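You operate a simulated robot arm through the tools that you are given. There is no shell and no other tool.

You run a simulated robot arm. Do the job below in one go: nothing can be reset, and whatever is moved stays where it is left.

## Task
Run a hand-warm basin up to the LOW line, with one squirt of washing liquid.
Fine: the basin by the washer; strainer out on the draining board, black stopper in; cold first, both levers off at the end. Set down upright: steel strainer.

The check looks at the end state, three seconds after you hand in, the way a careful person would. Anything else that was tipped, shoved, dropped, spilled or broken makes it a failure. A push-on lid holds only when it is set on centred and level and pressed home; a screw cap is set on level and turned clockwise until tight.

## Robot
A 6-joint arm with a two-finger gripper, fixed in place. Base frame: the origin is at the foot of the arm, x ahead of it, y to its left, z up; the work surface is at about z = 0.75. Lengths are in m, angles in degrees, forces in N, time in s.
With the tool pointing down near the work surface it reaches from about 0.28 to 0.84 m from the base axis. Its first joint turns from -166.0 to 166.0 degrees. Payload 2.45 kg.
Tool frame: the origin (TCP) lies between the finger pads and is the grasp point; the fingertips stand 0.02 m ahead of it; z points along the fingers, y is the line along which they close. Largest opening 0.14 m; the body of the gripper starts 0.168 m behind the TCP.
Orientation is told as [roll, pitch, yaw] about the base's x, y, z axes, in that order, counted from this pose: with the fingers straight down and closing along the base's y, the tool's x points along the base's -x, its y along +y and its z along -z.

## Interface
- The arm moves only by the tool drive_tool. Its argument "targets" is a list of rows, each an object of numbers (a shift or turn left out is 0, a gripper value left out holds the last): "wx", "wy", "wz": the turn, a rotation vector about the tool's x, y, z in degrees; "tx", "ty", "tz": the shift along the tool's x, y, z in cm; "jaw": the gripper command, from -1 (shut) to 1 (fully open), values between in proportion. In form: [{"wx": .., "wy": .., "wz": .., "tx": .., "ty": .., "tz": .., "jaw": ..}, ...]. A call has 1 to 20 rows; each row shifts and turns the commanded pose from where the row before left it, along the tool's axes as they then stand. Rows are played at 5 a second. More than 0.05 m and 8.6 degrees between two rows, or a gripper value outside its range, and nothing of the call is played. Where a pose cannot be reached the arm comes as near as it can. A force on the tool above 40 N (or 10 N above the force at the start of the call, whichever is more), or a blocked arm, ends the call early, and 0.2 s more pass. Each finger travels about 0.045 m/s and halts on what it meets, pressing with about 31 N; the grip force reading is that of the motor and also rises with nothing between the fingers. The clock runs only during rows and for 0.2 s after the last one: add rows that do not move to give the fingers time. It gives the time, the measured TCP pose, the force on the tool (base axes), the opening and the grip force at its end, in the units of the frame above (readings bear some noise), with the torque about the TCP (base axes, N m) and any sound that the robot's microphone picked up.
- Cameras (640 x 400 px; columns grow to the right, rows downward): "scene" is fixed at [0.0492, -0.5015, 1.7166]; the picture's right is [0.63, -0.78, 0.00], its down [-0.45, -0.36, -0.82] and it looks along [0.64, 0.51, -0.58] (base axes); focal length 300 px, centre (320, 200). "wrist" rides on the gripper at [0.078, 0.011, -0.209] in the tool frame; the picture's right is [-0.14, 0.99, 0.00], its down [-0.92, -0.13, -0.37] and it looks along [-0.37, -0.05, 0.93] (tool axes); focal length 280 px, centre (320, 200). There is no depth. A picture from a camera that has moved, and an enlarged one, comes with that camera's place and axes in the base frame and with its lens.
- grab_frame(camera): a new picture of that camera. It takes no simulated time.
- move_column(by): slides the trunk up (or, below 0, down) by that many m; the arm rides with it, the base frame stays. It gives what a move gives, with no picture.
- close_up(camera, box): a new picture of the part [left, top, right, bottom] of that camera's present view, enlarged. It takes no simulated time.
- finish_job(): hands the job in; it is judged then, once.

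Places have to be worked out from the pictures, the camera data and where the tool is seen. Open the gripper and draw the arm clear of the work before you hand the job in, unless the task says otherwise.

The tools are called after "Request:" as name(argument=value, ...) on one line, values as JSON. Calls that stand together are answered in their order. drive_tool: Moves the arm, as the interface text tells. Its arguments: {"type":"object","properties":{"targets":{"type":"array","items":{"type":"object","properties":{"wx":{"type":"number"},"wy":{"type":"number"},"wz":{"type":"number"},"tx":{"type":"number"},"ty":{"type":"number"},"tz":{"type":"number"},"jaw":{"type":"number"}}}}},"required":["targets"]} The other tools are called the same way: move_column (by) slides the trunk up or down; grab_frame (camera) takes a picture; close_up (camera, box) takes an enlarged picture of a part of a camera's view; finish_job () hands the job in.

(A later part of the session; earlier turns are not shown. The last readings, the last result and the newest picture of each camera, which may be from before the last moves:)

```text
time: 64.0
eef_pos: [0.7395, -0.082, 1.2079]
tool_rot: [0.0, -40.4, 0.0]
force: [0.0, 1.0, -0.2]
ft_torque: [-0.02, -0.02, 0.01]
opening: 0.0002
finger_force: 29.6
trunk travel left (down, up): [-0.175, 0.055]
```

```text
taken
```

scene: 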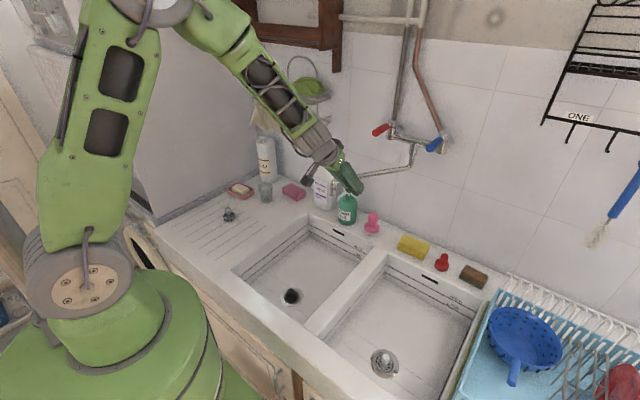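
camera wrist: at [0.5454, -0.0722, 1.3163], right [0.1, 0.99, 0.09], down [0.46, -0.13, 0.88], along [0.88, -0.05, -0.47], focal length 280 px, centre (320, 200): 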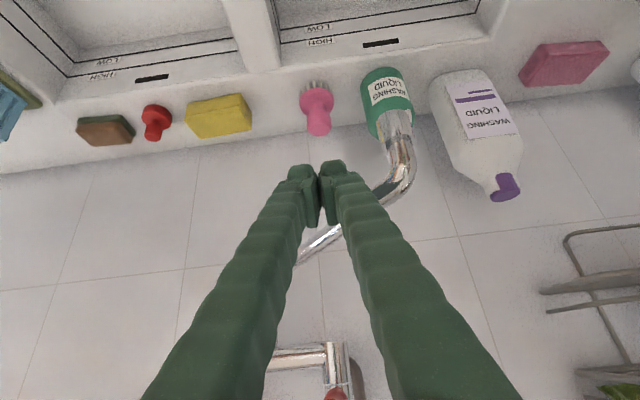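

The outlet is now at about (0.73, -0.01), well over the left basin. The green pump's head is near (0.898, 0.033, 1.065) and its nozzle tip already overhangs the basin, so one press on the head will do. I'll retreat, go left and yaw the tool so it clears the spout.

Request:
drive_tool(targets=[{"tz": -5}, {"tz": -5}, {"tz": -5}, {"tz": -5}, {"ty": 4}, {"ty": 4}, {"ty": 4}, {"ty": 4}, {"ty": 4}, {"wx": 5.0, "wz": 5.97}, {"wx": 5.0, "wz": 5.97}, {"wx": 5.0, "wz": 5.97}, {"wx": 5.0, "wz": 5.97}, {"wx": 5.0, "wz": 5.97}, {}, {}])

Request:
grab_frame(camera="wrist")

Request:
grab_frame(camera="scene")

```text
time: 67.5
eef_pos: [0.6119, 0.1174, 1.358]
tool_rot: [0.4, -40.3, -39.3]
force: [0.6, -0.4, 0.3]
ft_torque: [0.01, -0.01, 0.02]
opening: 0.0001
finger_force: 29.4
trunk travel left (down, up): [-0.175, 0.055]
```

```text
taken
camera wrist: at [0.4668, 0.247, 1.4686], right [0.7, 0.7, 0.09], down [0.28, -0.39, 0.88], along [0.65, -0.59, -0.47], focal length 280 px, centre (320, 200)
```

wrist: 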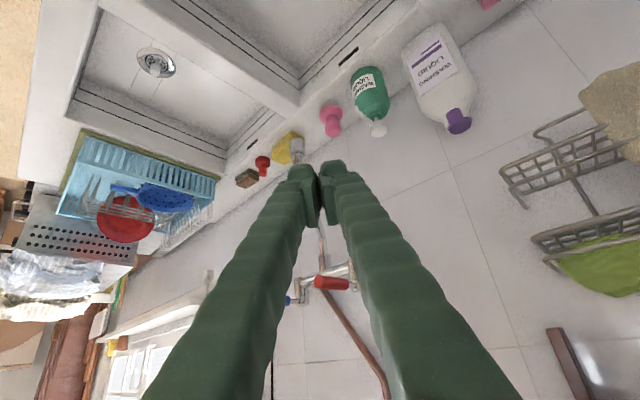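

```text
taken
```

scene: 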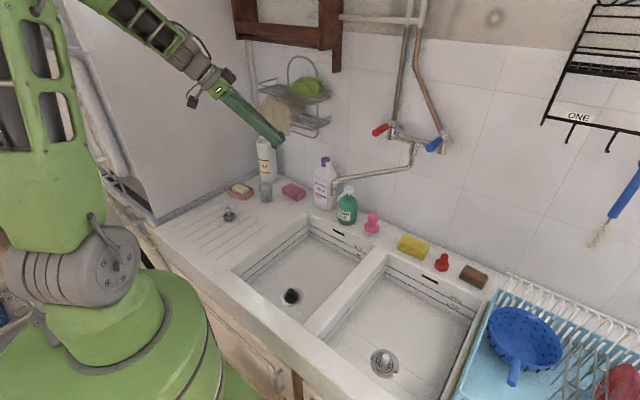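

Zoom to confirm the spout outlet and pump positions.

Request:
close_up(camera="scene", box=[300, 130, 460, 230])

Request:
close_up(camera="wrist", box=[270, 20, 480, 170])

```text
4.00 times, centred on (380, 180) of scene
camera zoom: at [0.0492, -0.5015, 1.7166], right [0.63, -0.78, 0.0], down [-0.45, -0.36, -0.82], along [0.64, 0.51, -0.58], focal length 1199 px, centre (80, 280)
```

zoom: 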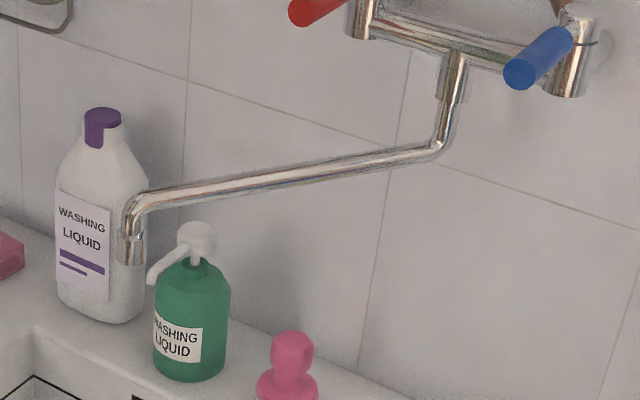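

```text
2.67 times, centred on (375, 95) of wrist
camera zoom: at [0.4668, 0.247, 1.4686], right [0.7, 0.7, 0.09], down [0.28, -0.39, 0.88], along [0.65, -0.59, -0.47], focal length 748 px, centre (173, 480)
```

zoom: 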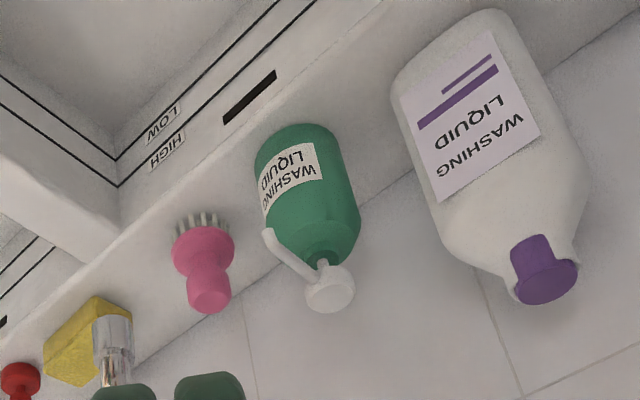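

Outlet confirmed at (0.73,-0.01). Move the closed fingertips to ~7 cm above the pump head.

Request:
drive_tool(targets=[{"tx": -0.99, "ty": 1.49, "tz": 4.09}, {"tx": -0.99, "ty": 1.49, "tz": 4.09}, {"tx": -0.99, "ty": 1.49, "tz": 4.09}, {"tx": -0.99, "ty": 1.49, "tz": 4.09}, {"tx": -0.99, "ty": 1.49, "tz": 4.09}, {"tx": -0.99, "ty": 1.49, "tz": 4.09}, {"tx": -0.99, "ty": 1.49, "tz": 4.09}, {"tx": -0.99, "ty": 1.49, "tz": 4.09}, {}, {}])

Request:
grab_frame(camera="wrist")

Request:
close_up(camera="scene", box=[280, 120, 440, 240])

```text
time: 69.7
eef_pos: [0.8981, 0.0376, 1.1644]
tool_rot: [0.5, -40.3, -39.2]
force: [0.3, -0.3, -0.8]
ft_torque: [-0.01, -0.01, 0.02]
opening: 0.0
finger_force: 29.4
trunk travel left (down, up): [-0.175, 0.055]
```

```text
taken
camera wrist: at [0.7532, 0.1677, 1.2735], right [0.7, 0.7, 0.1], down [0.28, -0.39, 0.88], along [0.65, -0.59, -0.47], focal length 280 px, centre (320, 200)
```

wrist: 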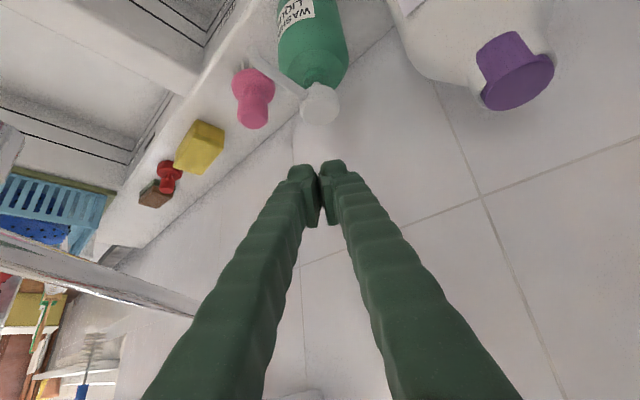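

```text
3.33 times, centred on (360, 180) of scene
camera zoom: at [0.0492, -0.5015, 1.7166], right [0.63, -0.78, 0.0], down [-0.45, -0.36, -0.82], along [0.64, 0.51, -0.58], focal length 999 px, centre (187, 267)
```

zoom: 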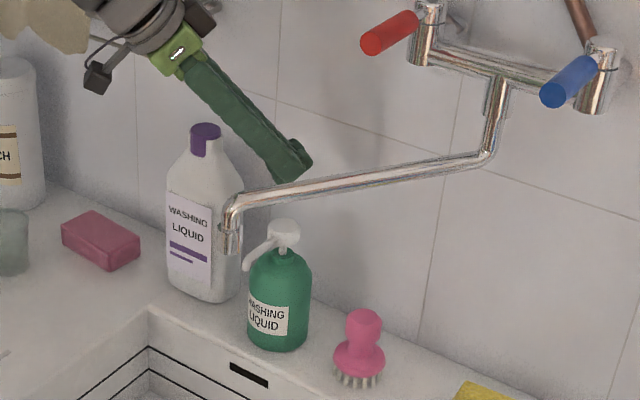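

Pump head top resolves to about (0.910, 0.036, 1.054). Move the fingertips down to just above it and look.

Request:
drive_tool(targets=[{"tx": 1.25, "ty": 0.19, "tz": 1.96}, {"tx": 1.25, "ty": 0.19, "tz": 1.96}, {"tx": 1.25, "ty": 0.19, "tz": 1.96}, {}, {}])

Request:
grab_frame(camera="wrist")

Request:
close_up(camera="scene", box=[310, 150, 390, 230])

```text
time: 70.8
eef_pos: [0.9105, 0.0369, 1.0939]
tool_rot: [0.4, -40.2, -39.2]
force: [1.1, -0.7, 0.3]
ft_torque: [0.0, 0.01, 0.02]
opening: 0.0
finger_force: 30.0
trunk travel left (down, up): [-0.175, 0.055]
```

```text
taken
camera wrist: at [0.7646, 0.1682, 1.204], right [0.7, 0.7, 0.1], down [0.28, -0.39, 0.88], along [0.66, -0.59, -0.47], focal length 280 px, centre (320, 200)
```

wrist: 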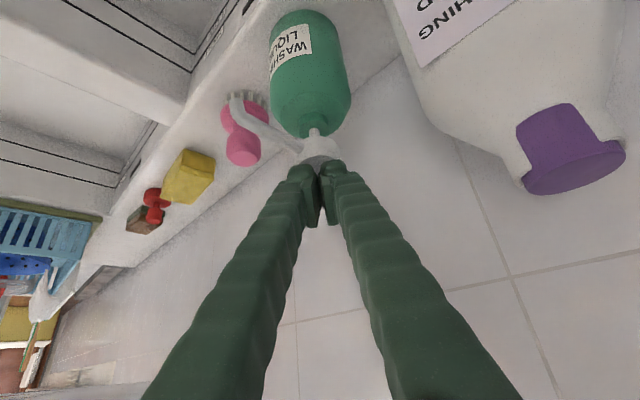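

```text
5.00 times, centred on (350, 190) of scene
camera zoom: at [0.0492, -0.5015, 1.7166], right [0.63, -0.78, 0.0], down [-0.45, -0.36, -0.82], along [0.64, 0.51, -0.58], focal length 1499 px, centre (170, 250)
```

zoom: 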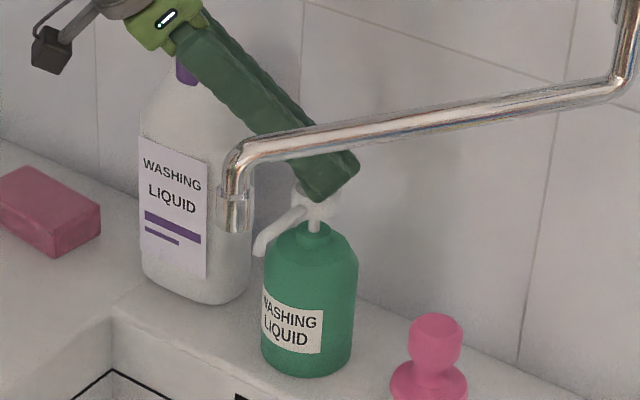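

Fingertip edge lies just above the head. Press straight down in small steps and read the force and sound.

Request:
drive_tool(targets=[{"tx": 0.26, "tz": 0.305}, {"tx": 0.26, "tz": 0.305}, {"tx": 0.26, "tz": 0.305}])

Request:
close_up(camera="scene", box=[310, 150, 390, 230])

Request:
grab_frame(camera="wrist")

```text
time: 71.7
eef_pos: [0.9094, 0.0393, 1.082]
tool_rot: [0.5, -40.3, -39.2]
force: [1.1, 0.2, 3.5]
ft_torque: [-0.01, 0.0, -0.01]
opening: 0.0058
finger_force: 29.6
trunk travel left (down, up): [-0.175, 0.055]
```

```text
5.00 times, centred on (350, 190) of scene
camera zoom: at [0.0492, -0.5015, 1.7166], right [0.63, -0.78, 0.0], down [-0.45, -0.36, -0.82], along [0.64, 0.51, -0.58], focal length 1499 px, centre (170, 250)
```

zoom: 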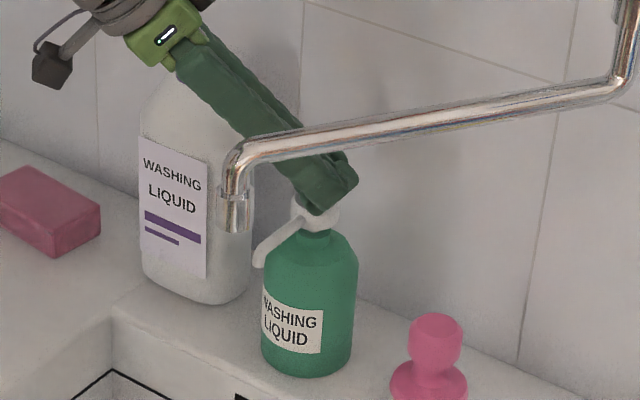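

```text
taken
camera wrist: at [0.7645, 0.1685, 1.1913], right [0.7, 0.71, 0.1], down [0.28, -0.39, 0.88], along [0.66, -0.59, -0.47], focal length 280 px, centre (320, 200)
```

wrist: 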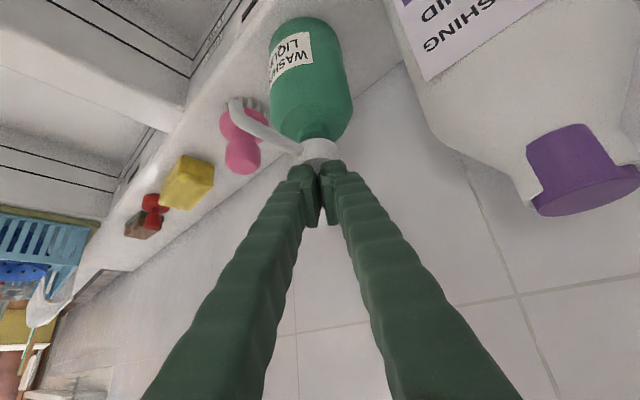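

The head is moving down smoothly (3.5 N). Keep pressing to full stroke.

Request:
drive_tool(targets=[{"tx": 0.2, "tz": 0.23}, {"tx": 0.2, "tz": 0.23}, {"tx": 0.2, "tz": 0.23}])

Request:
close_up(camera="scene", box=[310, 150, 390, 230])

```text
time: 72.5
eef_pos: [0.9094, 0.0383, 1.074]
tool_rot: [0.6, -40.5, -39.5]
force: [-1.0, -2.7, 14.2]
ft_torque: [-0.08, 0.08, -0.03]
opening: 0.0061
finger_force: 29.2
trunk travel left (down, up): [-0.175, 0.055]
```

```text
5.00 times, centred on (350, 190) of scene
camera zoom: at [0.0492, -0.5015, 1.7166], right [0.63, -0.78, 0.0], down [-0.45, -0.36, -0.82], along [0.64, 0.51, -0.58], focal length 1499 px, centre (170, 250)
```

zoom: 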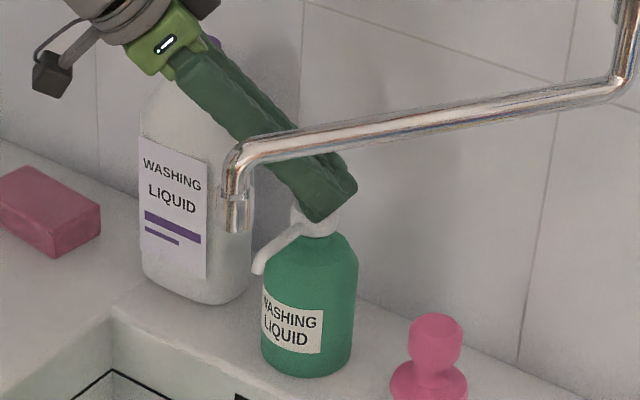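

14 N now – near the end of the stroke. Check the basin below for the squirt.

Request:
close_up(camera="scene", box=[250, 200, 400, 310])

Request:
grab_frame(camera="wrist")

```text
3.64 times, centred on (325, 255) of scene
camera zoom: at [0.0492, -0.5015, 1.7166], right [0.63, -0.78, 0.0], down [-0.45, -0.36, -0.82], along [0.64, 0.51, -0.58], focal length 1090 px, centre (302, 0)
```

zoom: 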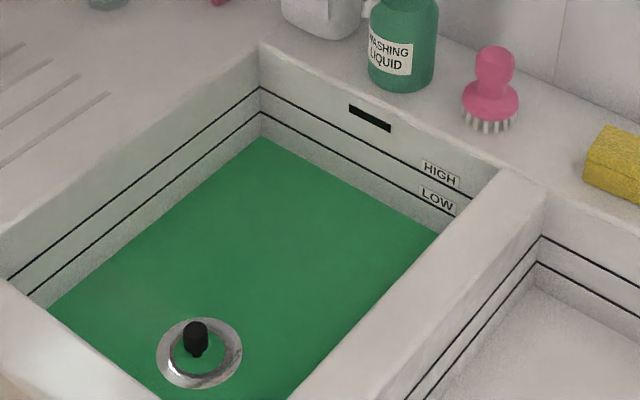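

```text
taken
camera wrist: at [0.7644, 0.1687, 1.1841], right [0.7, 0.7, 0.1], down [0.27, -0.39, 0.88], along [0.66, -0.59, -0.47], focal length 280 px, centre (320, 200)
```

wrist: 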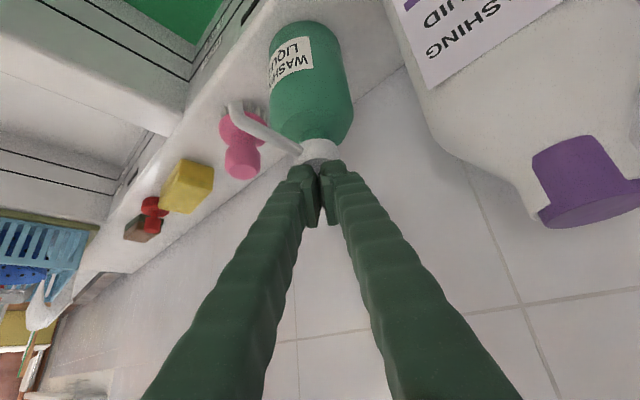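

One squirt is in the basin (green film over its floor, stopper holding). Lift off the pump, retreat on the same path and turn the yaw back.

Request:
drive_tool(targets=[{"tx": -1.5, "tz": -1.78}, {"tx": -1.5, "tz": -1.78}, {"tx": -2.26, "tz": -2.67}, {"tx": 0.99, "ty": -1.49, "tz": -4.09}, {"tx": 0.99, "ty": -1.49, "tz": -4.09}, {"tx": 0.99, "ty": -1.49, "tz": -4.09}, {"tx": 0.99, "ty": -1.49, "tz": -4.09}, {"tx": 0.99, "ty": -1.49, "tz": -4.09}, {"tx": 0.99, "ty": -1.49, "tz": -4.09}, {"tx": 0.99, "ty": -1.49, "tz": -4.09}, {"wx": -5.0, "wz": -5.97}, {"wx": -5.0, "wz": -5.97}, {"wx": -5.0, "wz": -5.97}, {"wx": -5.0, "wz": -5.97}, {"wx": -5.0, "wz": -5.97}, {}, {}])

Request:
grab_frame(camera="wrist")

Request:
grab_frame(camera="scene")

Request:
close_up(camera="scene", box=[310, 150, 390, 230])

```text
time: 76.0
eef_pos: [0.6579, 0.1062, 1.326]
tool_rot: [0.1, -40.5, 0.0]
force: [-0.2, -0.6, 0.4]
ft_torque: [-0.01, 0.01, -0.03]
opening: 0.0
finger_force: 29.6
trunk travel left (down, up): [-0.175, 0.055]
```

```text
taken
camera wrist: at [0.4624, 0.1159, 1.4352], right [0.1, 0.99, 0.09], down [0.46, -0.13, 0.88], along [0.88, -0.05, -0.47], focal length 280 px, centre (320, 200)
```

wrist: 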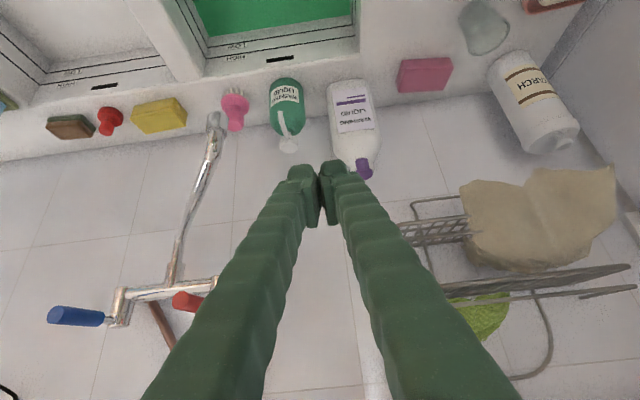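

```text
taken
```

scene: 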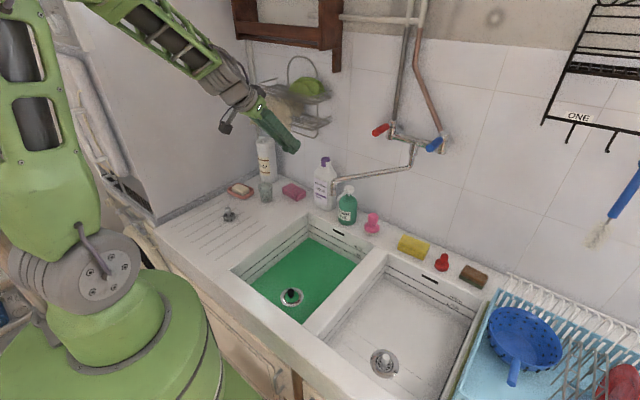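

```text
5.00 times, centred on (350, 190) of scene
camera zoom: at [0.0492, -0.5015, 1.7166], right [0.63, -0.78, 0.0], down [-0.45, -0.36, -0.82], along [0.64, 0.51, -0.58], focal length 1499 px, centre (170, 250)
```

zoom: 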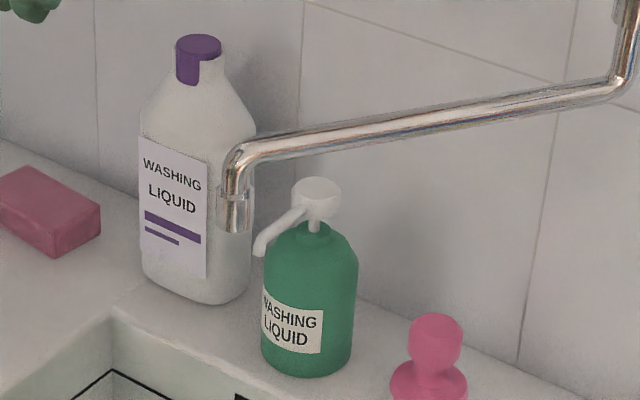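

Pump bottle is undisturbed. Now go in front of the blue (cold) lever with the jaw open ~7.5 cm.

Request:
drive_tool(targets=[{"ty": -4.65, "tx": -0.46, "tz": -0.16}, {"ty": -4.65, "tx": -0.46, "tz": -0.16}, {"ty": -4.65, "tx": -0.46, "tz": -0.16}, {"ty": -4.65, "tx": -0.46, "tz": -0.16}, {"ty": -4.65, "tx": -0.46, "tz": -0.16}, {"ty": -4.65, "tx": -0.46, "tz": -0.16, "jaw": 0.07}, {"ty": -4.65, "tx": -0.46, "tz": -0.16}, {"ty": -4.65, "tx": -0.46, "tz": -0.16}, {}, {}, {}])

Request:
grab_frame(camera="wrist")

Request:
grab_frame(camera="scene")

```text
time: 78.5
eef_pos: [0.6773, -0.2675, 1.361]
tool_rot: [0.0, -40.5, 0.0]
force: [-0.1, -1.0, -0.4]
ft_torque: [0.03, 0.02, 0.0]
opening: 0.0752
finger_force: 0.0
trunk travel left (down, up): [-0.175, 0.055]
```

```text
taken
camera wrist: at [0.4822, -0.2575, 1.4698], right [0.1, 0.99, 0.09], down [0.46, -0.13, 0.88], along [0.88, -0.05, -0.47], focal length 280 px, centre (320, 200)
```

wrist: 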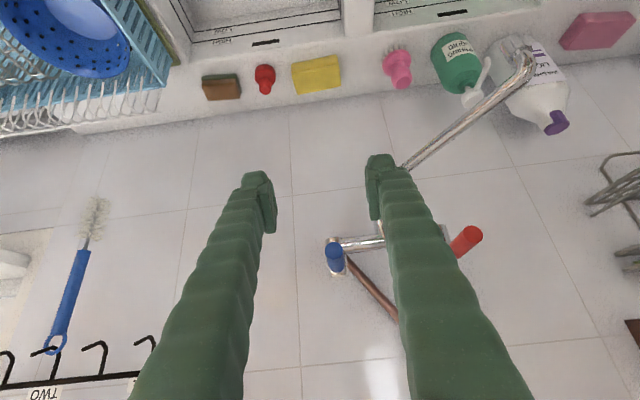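

```text
taken
```

scene: 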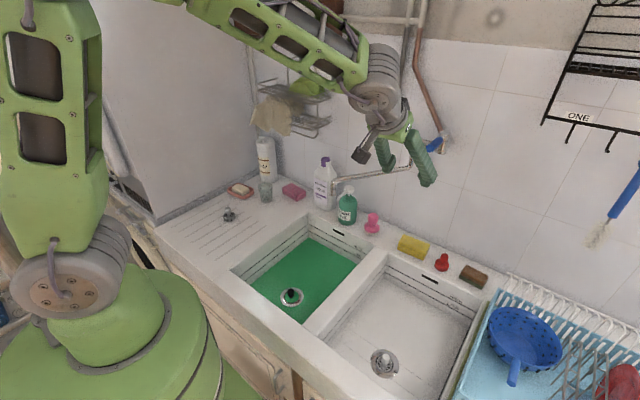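

The blue lever is centred between the open fingers. Move forward 16 cm so they straddle it.

Request:
drive_tool(targets=[{"tx": -3.04, "tz": 2.6}, {"tx": -3.04, "tz": 2.6}, {"tx": -3.04, "tz": 2.6}, {"tx": -3.04, "tz": 2.6}, {}])

Request:
grab_frame(camera="wrist")

Request:
close_up(camera="scene", box=[360, 90, 480, 190])

```text
time: 79.7
eef_pos: [0.8376, -0.2663, 1.3594]
tool_rot: [0.0, -40.5, 0.0]
force: [0.0, 0.1, 0.3]
ft_torque: [0.03, -0.02, 0.02]
opening: 0.0751
finger_force: 0.2
trunk travel left (down, up): [-0.175, 0.055]
```

```text
taken
camera wrist: at [0.6429, -0.2559, 1.4688], right [0.1, 0.99, 0.09], down [0.46, -0.13, 0.88], along [0.88, -0.05, -0.47], focal length 280 px, centre (320, 200)
```

wrist: 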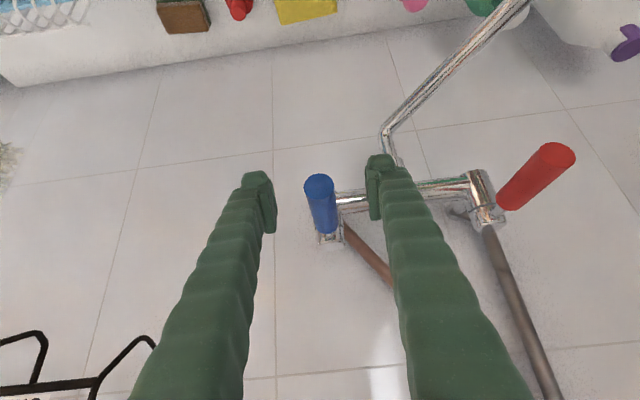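

```text
4.00 times, centred on (420, 140) of scene
camera zoom: at [0.0492, -0.5015, 1.7166], right [0.63, -0.78, 0.0], down [-0.45, -0.36, -0.82], along [0.64, 0.51, -0.58], focal length 1199 px, centre (-80, 440)
```

zoom: 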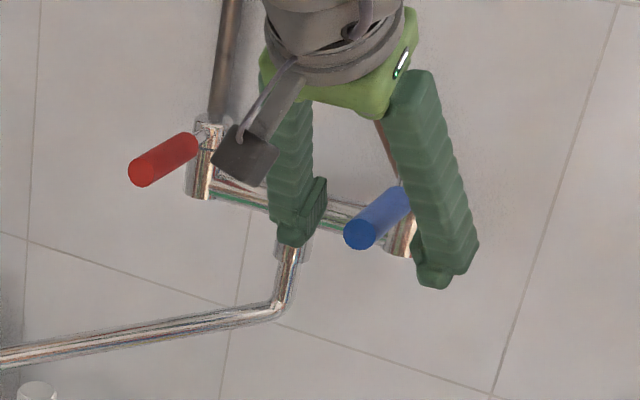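

Straddled. Try turning the cold lever outward (−y) gently, watching force and sound.

Request:
drive_tool(targets=[{"ty": -1}, {"ty": -1}, {"ty": -0.6}, {"ty": -0.4}, {"ty": -0.4}, {"ty": -0.4}])

Request:
close_up(camera="wrist", box=[220, 120, 420, 260])

Request:
grab_frame(camera="scene")

```text
time: 81.0
eef_pos: [0.8377, -0.3051, 1.3605]
tool_rot: [0.0, -40.5, 0.0]
force: [0.3, -0.3, -0.6]
ft_torque: [-0.03, -0.01, 0.0]
opening: 0.075
finger_force: 0.0
trunk travel left (down, up): [-0.175, 0.055]
```

```text
2.86 times, centred on (320, 190) of wrist
camera zoom: at [0.6429, -0.2945, 1.469], right [0.1, 0.99, 0.09], down [0.46, -0.13, 0.88], along [0.88, -0.05, -0.47], focal length 801 px, centre (320, 229)
```

zoom: 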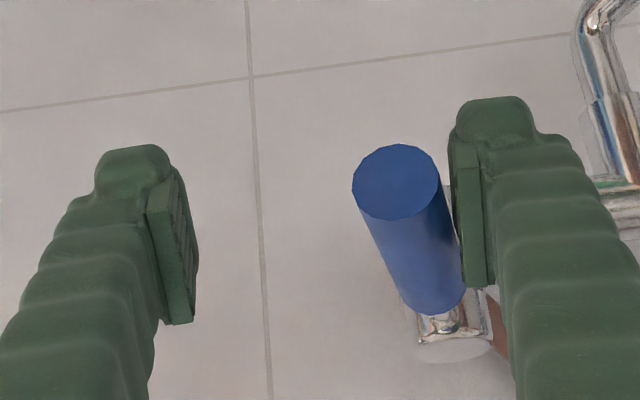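

```text
taken
```

scene: 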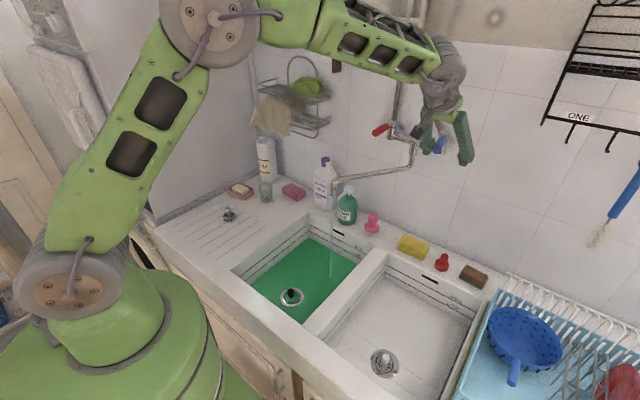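

Water is running from the spout into the left basin: outward opens cold. Open it further to about 30°.

Request:
drive_tool(targets=[{"tx": -0.46, "tz": 0.39, "ty": -0.7}, {"tx": -0.46, "tz": 0.39, "ty": -0.7}, {"ty": -0.7}, {"ty": -0.6}, {}])

Request:
close_up(camera="wrist", box=[220, 120, 420, 260])

Request:
close_up(camera="scene", box=[250, 170, 410, 310])

```text
time: 82.2
eef_pos: [0.849, -0.3317, 1.3594]
tool_rot: [0.0, -40.5, -0.1]
force: [-0.9, -0.2, -0.2]
ft_torque: [0.0, 0.0, -0.02]
opening: 0.0751
finger_force: 0.2
trunk travel left (down, up): [-0.175, 0.055]
```

```text
2.86 times, centred on (320, 190) of wrist
camera zoom: at [0.6547, -0.3213, 1.4684], right [0.1, 0.99, 0.09], down [0.46, -0.13, 0.88], along [0.88, -0.05, -0.47], focal length 801 px, centre (320, 229)
```

zoom: 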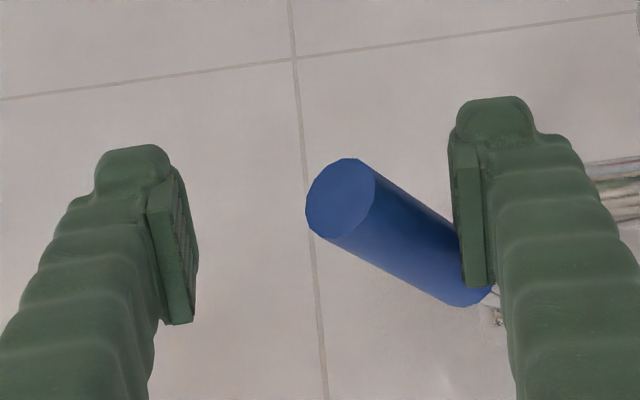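

```text
2.86 times, centred on (330, 240) of scene
camera zoom: at [0.0492, -0.5015, 1.7166], right [0.63, -0.78, 0.0], down [-0.45, -0.36, -0.82], along [0.64, 0.51, -0.58], focal length 856 px, centre (291, 86)
```

zoom: 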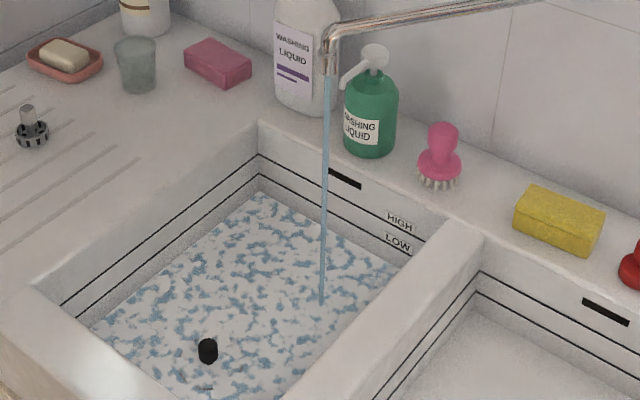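

Cold stream (drawn blue) is running well; lever at ~30°. Back straight off it and straddle the red (hot) lever in one go.

Request:
drive_tool(targets=[{"tx": 2.81, "tz": -2.4}, {"tx": 2.81, "tz": -2.4}, {"tx": 2.81, "tz": -2.4}, {"tx": 2.81, "tz": -2.4}, {"ty": 4.65}, {"ty": 4.65}, {"ty": 4.65}, {"ty": 4.65}, {"ty": 4.65}, {"tx": -2.58, "tz": 2.21}, {"tx": -2.58, "tz": 2.21}, {"tx": -2.58, "tz": 2.21}, {"tx": -2.58, "tz": 2.21}])

Request:
grab_frame(camera="wrist")

Request:
grab_frame(camera="scene")

Request:
close_up(camera="scene", box=[250, 170, 410, 310])

```text
time: 85.0
eef_pos: [0.8392, -0.0984, 1.3578]
tool_rot: [0.1, -40.4, 0.1]
force: [0.9, -0.3, -0.2]
ft_torque: [0.01, 0.01, 0.03]
opening: 0.0748
finger_force: 0.0
trunk travel left (down, up): [-0.175, 0.055]
```

```text
taken
camera wrist: at [0.644, -0.0876, 1.4675], right [0.1, 0.99, 0.09], down [0.46, -0.13, 0.88], along [0.88, -0.05, -0.47], focal length 280 px, centre (320, 200)
```

wrist: 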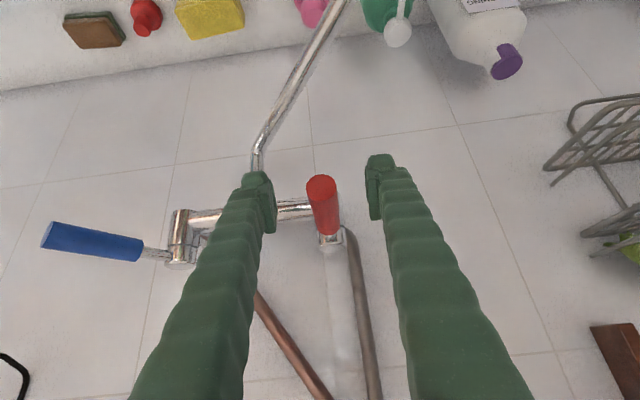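

```text
taken
```

scene: 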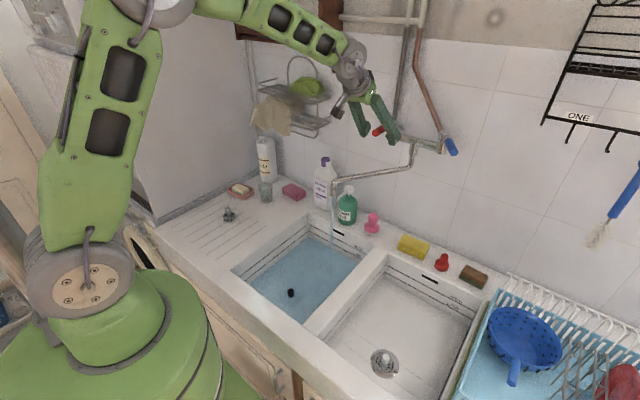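

```text
2.86 times, centred on (330, 240) of scene
camera zoom: at [0.0492, -0.5015, 1.7166], right [0.63, -0.78, 0.0], down [-0.45, -0.36, -0.82], along [0.64, 0.51, -0.58], focal length 856 px, centre (291, 86)
```

zoom: 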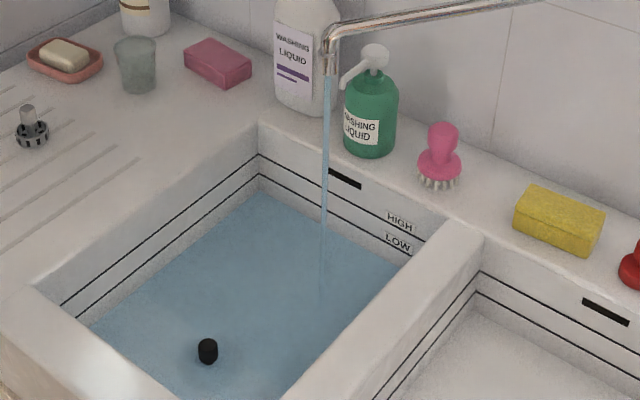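

Cold water (blue tint) is collecting; the hot lever is straddled. Quick zoom on the level before turning hot on.

Request:
close_up(camera="scene", box=[290, 205, 390, 275])

Request:
close_up(camera="scene", box=[275, 275, 310, 310])

```text
5.71 times, centred on (340, 240) of scene
camera zoom: at [0.0492, -0.5015, 1.7166], right [0.63, -0.78, 0.0], down [-0.45, -0.36, -0.82], along [0.64, 0.51, -0.58], focal length 1713 px, centre (206, -29)
```

zoom: 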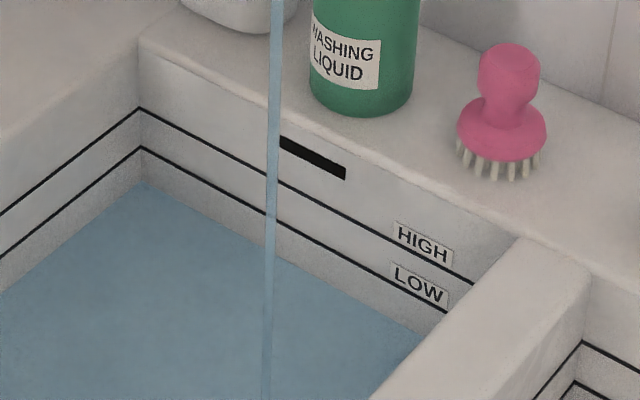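

```text
11.43 times, centred on (292, 292) of scene
camera zoom: at [0.0492, -0.5015, 1.7166], right [0.63, -0.78, 0.0], down [-0.45, -0.36, -0.82], along [0.64, 0.51, -0.58], focal length 3426 px, centre (634, -857)
```

zoom: 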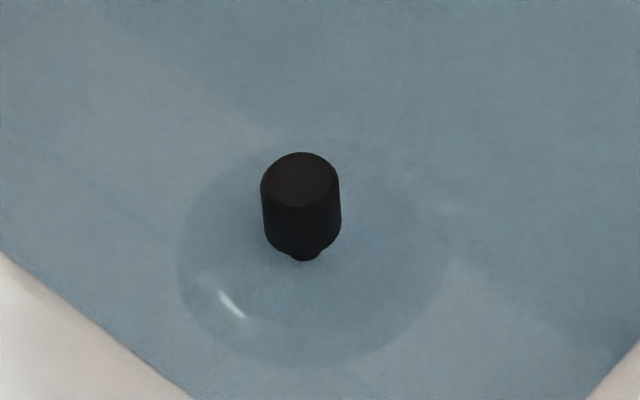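

Level is still only a few mm. Turn the hot lever outward (+y), mirroring the cold one.

Request:
drive_tool(targets=[{"ty": 1.3}, {"ty": 1.3}, {"ty": 0.8, "tx": -0.46, "tz": 0.39}, {"ty": 0.8, "tx": -0.46, "tz": 0.39}])

Request:
close_up(camera="wrist", box=[220, 120, 420, 260])

Request:
close_up(camera="scene", box=[250, 170, 410, 310])

```text
time: 86.0
eef_pos: [0.8507, -0.0557, 1.36]
tool_rot: [0.0, -40.5, 0.0]
force: [-0.4, -0.2, -0.8]
ft_torque: [-0.02, 0.02, -0.09]
opening: 0.0752
finger_force: 0.4
trunk travel left (down, up): [-0.175, 0.055]
```

```text
2.86 times, centred on (320, 190) of wrist
camera zoom: at [0.6556, -0.0457, 1.4689], right [0.1, 0.99, 0.09], down [0.46, -0.13, 0.88], along [0.88, -0.05, -0.47], focal length 801 px, centre (320, 229)
```

zoom: 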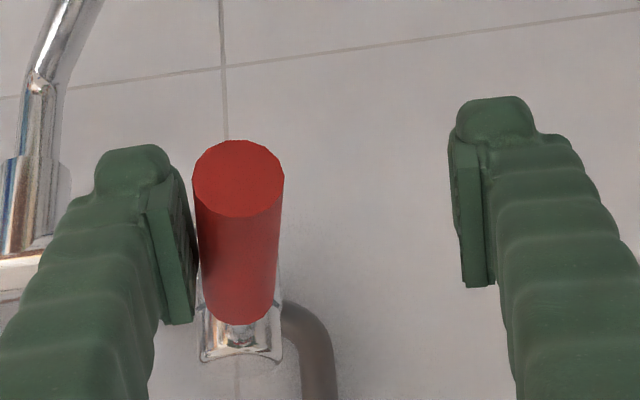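

```text
2.86 times, centred on (330, 240) of scene
camera zoom: at [0.0492, -0.5015, 1.7166], right [0.63, -0.78, 0.0], down [-0.45, -0.36, -0.82], along [0.64, 0.51, -0.58], focal length 856 px, centre (291, 86)
```

zoom: 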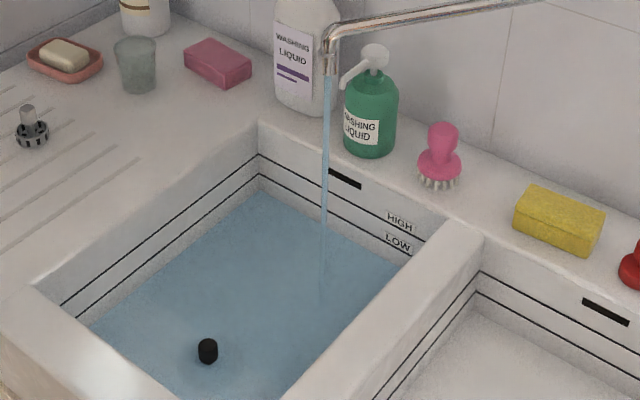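

Just in contact. Continue +y to see whether it turns.

Request:
drive_tool(targets=[{"ty": 0.7}, {"ty": 0.7}, {"ty": 0.6}, {}])

Request:
close_up(camera="wrist", box=[220, 120, 420, 260])

Request:
close_up(camera="scene", box=[250, 170, 410, 310])

```text
time: 87.0
eef_pos: [0.8494, -0.0353, 1.3606]
tool_rot: [0.0, -40.5, -0.1]
force: [-0.3, -0.6, -0.1]
ft_torque: [0.02, 0.0, -0.01]
opening: 0.0748
finger_force: 0.1
trunk travel left (down, up): [-0.175, 0.055]
```

```text
2.86 times, centred on (320, 190) of wrist
camera zoom: at [0.6557, -0.0254, 1.4695], right [0.1, 0.99, 0.09], down [0.46, -0.13, 0.88], along [0.88, -0.05, -0.47], focal length 801 px, centre (320, 229)
```

zoom: 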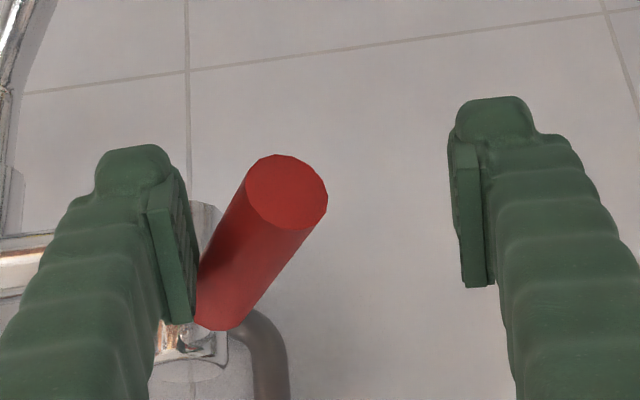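

```text
2.86 times, centred on (330, 240) of scene
camera zoom: at [0.0492, -0.5015, 1.7166], right [0.63, -0.78, 0.0], down [-0.45, -0.36, -0.82], along [0.64, 0.51, -0.58], focal length 856 px, centre (291, 86)
```

zoom: 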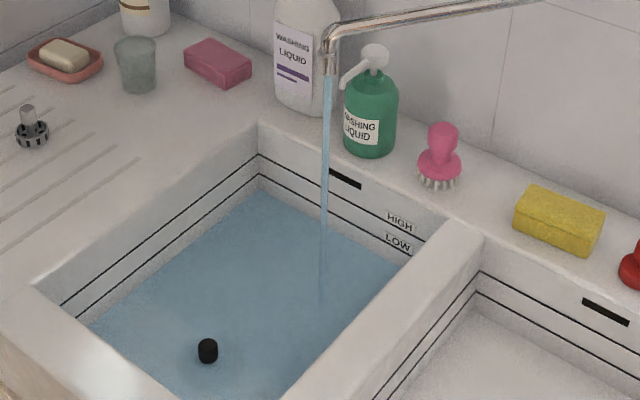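

It turns freely. Continue until it mirrors the cold lever's angle (another ~1.3 cm).

Request:
drive_tool(targets=[{"ty": 0.7}, {"ty": 0.6}, {}])

Request:
close_up(camera="wrist", box=[220, 120, 420, 260])

Request:
close_up(camera="scene", box=[250, 170, 410, 310])

Request:
grab_frame(camera="wrist")

```text
time: 87.8
eef_pos: [0.8498, -0.0216, 1.3601]
tool_rot: [0.0, -40.5, 0.0]
force: [-0.5, -0.8, -0.2]
ft_torque: [-0.01, 0.0, -0.02]
opening: 0.0752
finger_force: 0.2
trunk travel left (down, up): [-0.175, 0.055]
```

```text
2.86 times, centred on (320, 190) of wrist
camera zoom: at [0.6558, -0.0127, 1.4693], right [0.1, 0.99, 0.09], down [0.46, -0.13, 0.88], along [0.88, -0.05, -0.47], focal length 801 px, centre (320, 229)
```

zoom: 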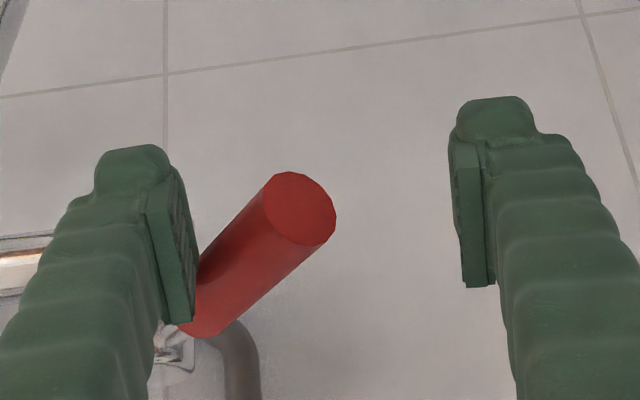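

```text
2.86 times, centred on (330, 240) of scene
camera zoom: at [0.0492, -0.5015, 1.7166], right [0.63, -0.78, 0.0], down [-0.45, -0.36, -0.82], along [0.64, 0.51, -0.58], focal length 856 px, centre (291, 86)
```

zoom: 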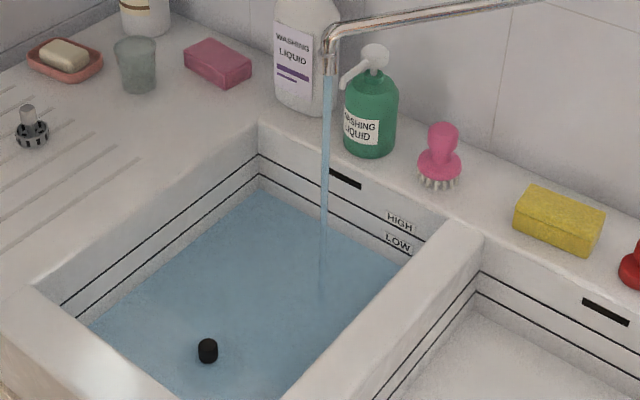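

```text
taken
camera wrist: at [0.6558, -0.0127, 1.4693], right [0.1, 0.99, 0.09], down [0.46, -0.13, 0.88], along [0.88, -0.05, -0.47], focal length 280 px, centre (320, 200)
```

wrist: 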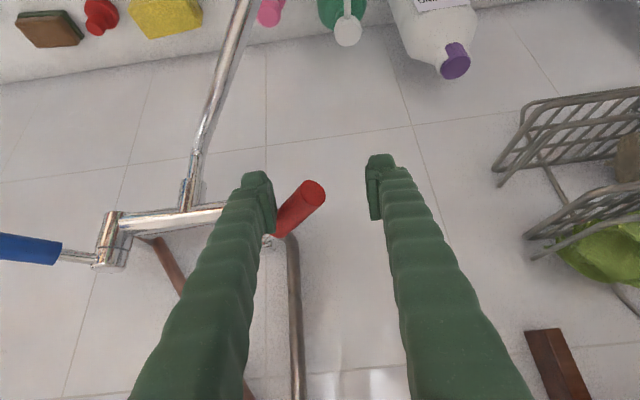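

Both are open. Compare the lever angles from the scene camera.

Request:
close_up(camera="scene", box=[370, 100, 470, 170])

Request:
close_up(camera="scene", box=[290, 160, 390, 290])

```text
5.71 times, centred on (420, 135) of scene
camera zoom: at [0.0492, -0.5015, 1.7166], right [0.63, -0.78, 0.0], down [-0.45, -0.36, -0.82], along [0.64, 0.51, -0.58], focal length 1713 px, centre (-251, 571)
```

zoom: 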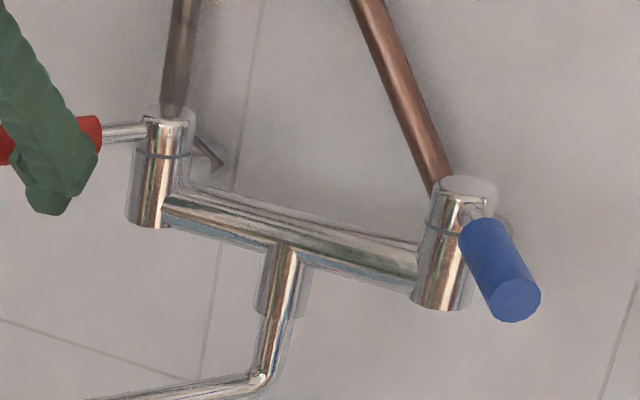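

```text
3.08 times, centred on (340, 225) of scene
camera zoom: at [0.0492, -0.5015, 1.7166], right [0.63, -0.78, 0.0], down [-0.45, -0.36, -0.82], along [0.64, 0.51, -0.58], focal length 922 px, centre (258, 123)
```

zoom: 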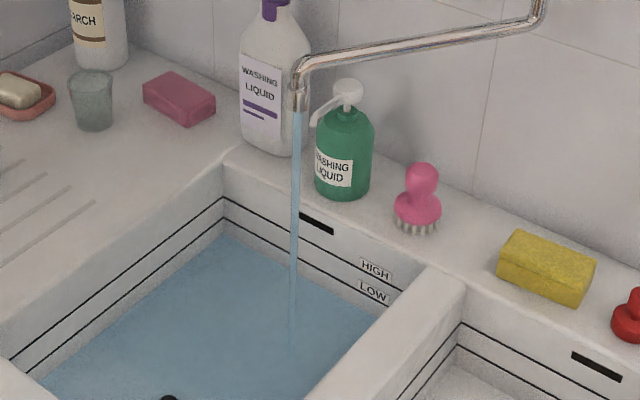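

Cold is at ~31°, hot at ~38°; cold has had a ~6 s lead, so I'll close cold first and hot second to balance. Move back to straddle the cold lever while filling continues.

Request:
drive_tool(targets=[{"tx": 2.81, "tz": -2.4}, {"tx": 2.81, "tz": -2.4}, {"tx": 2.81, "tz": -2.4}, {"tx": 2.81, "tz": -2.4}, {"ty": -4.43}, {"ty": -4.43}, {"ty": -4.43}, {"ty": -4.43}, {"ty": -4.43}, {"ty": -4.43}, {"ty": -4.43}])

Request:
grab_frame(camera="wrist")

Request:
close_up(camera="scene", box=[290, 205, 390, 275])

Request:
close_up(camera="scene", box=[275, 275, 310, 310])

Request:
close_up(camera="scene", box=[360, 100, 460, 170])

```text
time: 90.2
eef_pos: [0.703, -0.3349, 1.359]
tool_rot: [0.1, -40.5, -0.1]
force: [-0.5, 0.7, 0.5]
ft_torque: [0.04, 0.02, 0.04]
opening: 0.0751
finger_force: 0.2
trunk travel left (down, up): [-0.175, 0.055]
```

```text
taken
camera wrist: at [0.5068, -0.3257, 1.4674], right [0.1, 0.99, 0.09], down [0.46, -0.13, 0.88], along [0.88, -0.05, -0.47], focal length 280 px, centre (320, 200)
```

wrist: 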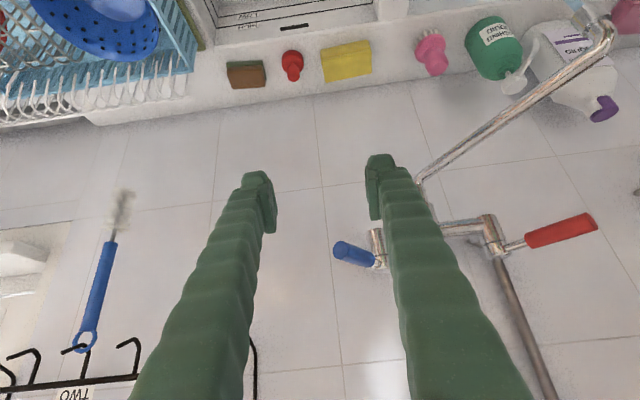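

```text
5.71 times, centred on (340, 240) of scene
camera zoom: at [0.0492, -0.5015, 1.7166], right [0.63, -0.78, 0.0], down [-0.45, -0.36, -0.82], along [0.64, 0.51, -0.58], focal length 1713 px, centre (206, -29)
```

zoom: 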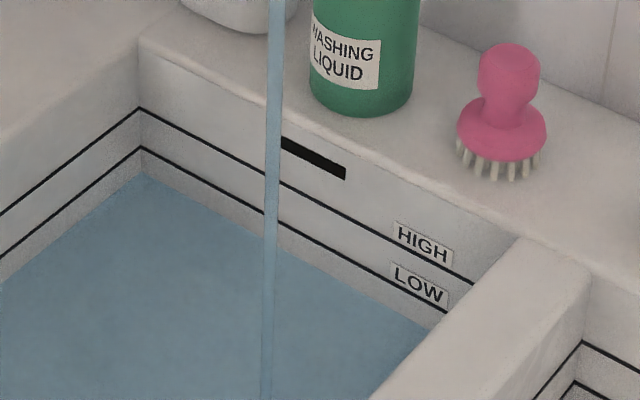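

```text
11.43 times, centred on (292, 292) of scene
camera zoom: at [0.0492, -0.5015, 1.7166], right [0.63, -0.78, 0.0], down [-0.45, -0.36, -0.82], along [0.64, 0.51, -0.58], focal length 3426 px, centre (634, -857)
```

zoom: 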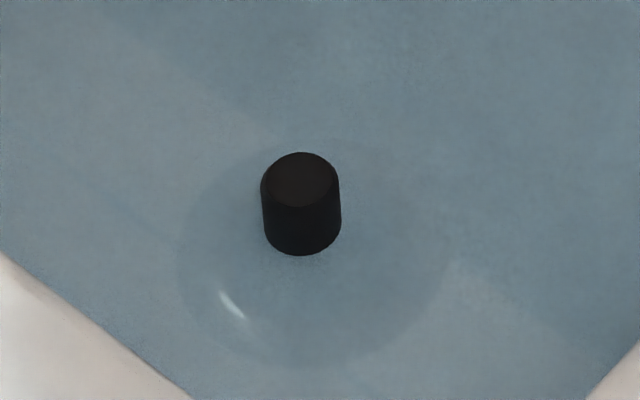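

```text
5.71 times, centred on (410, 135) of scene
camera zoom: at [0.0492, -0.5015, 1.7166], right [0.63, -0.78, 0.0], down [-0.45, -0.36, -0.82], along [0.64, 0.51, -0.58], focal length 1713 px, centre (-194, 571)
```

zoom: 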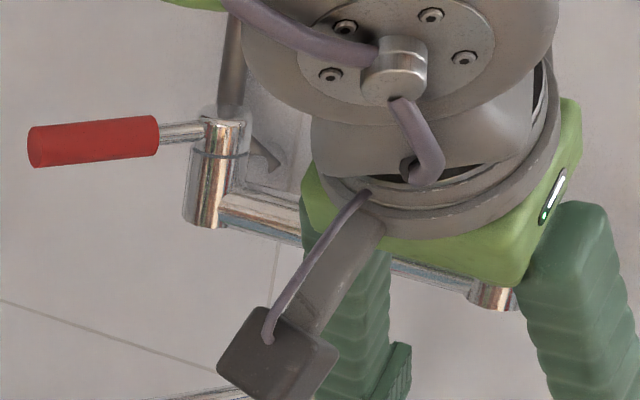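

Level is up to just under the stopper's knob (corner edge 28 px below LOW, rising ~1.4 px/s → ~17 s more). Straddle the cold lever and open it a touch more (~40°) to balance the timing.

Request:
drive_tool(targets=[{"tx": -2.85, "tz": 2.43}, {"tx": -2.85, "tz": 2.43}, {"tx": -2.85, "tz": 2.43}, {"tx": -2.85, "tz": 2.43}, {"ty": -0.7}, {"ty": -0.6}])

Request:
close_up(camera="wrist", box=[220, 120, 420, 260])

Request:
close_up(camera="scene", box=[290, 205, 390, 275])

```text
time: 91.7
eef_pos: [0.8536, -0.3458, 1.3603]
tool_rot: [0.0, -40.5, 0.0]
force: [0.5, -0.4, -0.9]
ft_torque: [0.04, 0.0, 0.04]
opening: 0.0747
finger_force: 0.0
trunk travel left (down, up): [-0.175, 0.055]
```

```text
2.86 times, centred on (320, 190) of wrist
camera zoom: at [0.6581, -0.3357, 1.4697], right [0.1, 0.99, 0.09], down [0.46, -0.13, 0.88], along [0.88, -0.05, -0.47], focal length 801 px, centre (320, 229)
```

zoom: 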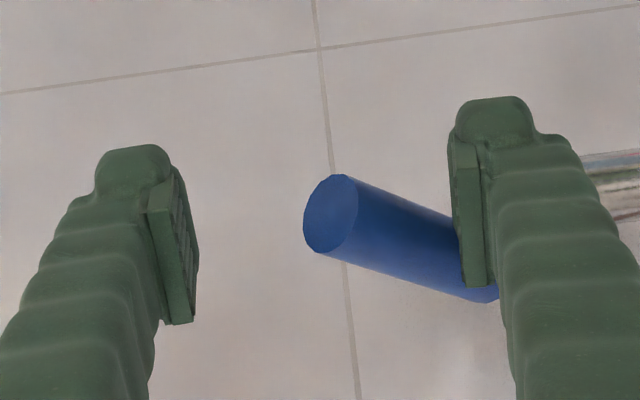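

```text
5.71 times, centred on (340, 240) of scene
camera zoom: at [0.0492, -0.5015, 1.7166], right [0.63, -0.78, 0.0], down [-0.45, -0.36, -0.82], along [0.64, 0.51, -0.58], focal length 1713 px, centre (206, -29)
```

zoom: 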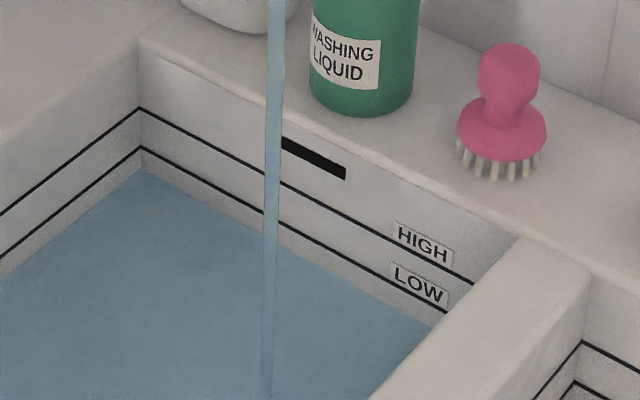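

Cold is now ~44°. The level seems to be climbing faster; zoom on the back-left corner for a precise reading.

Request:
close_up(camera="scene", box=[294, 215, 326, 245])

Request:
close_up(camera="scene", box=[275, 275, 310, 310])

```text
13.33 times, centred on (310, 230) of scene
camera zoom: at [0.0492, -0.5015, 1.7166], right [0.63, -0.78, 0.0], down [-0.45, -0.36, -0.82], along [0.64, 0.51, -0.58], focal length 3997 px, centre (453, -200)
```

zoom: 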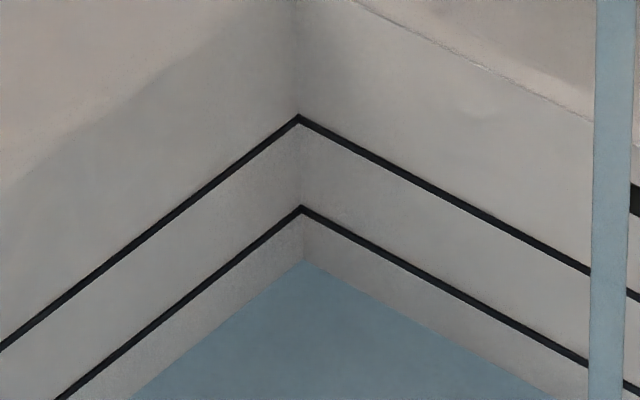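

```text
11.43 times, centred on (292, 292) of scene
camera zoom: at [0.0492, -0.5015, 1.7166], right [0.63, -0.78, 0.0], down [-0.45, -0.36, -0.82], along [0.64, 0.51, -0.58], focal length 3426 px, centre (634, -857)
```

zoom: 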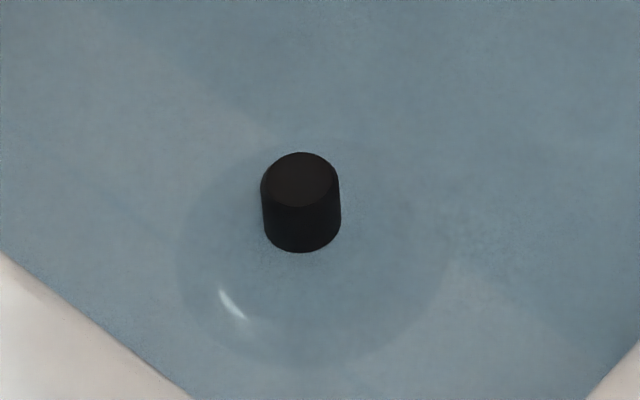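

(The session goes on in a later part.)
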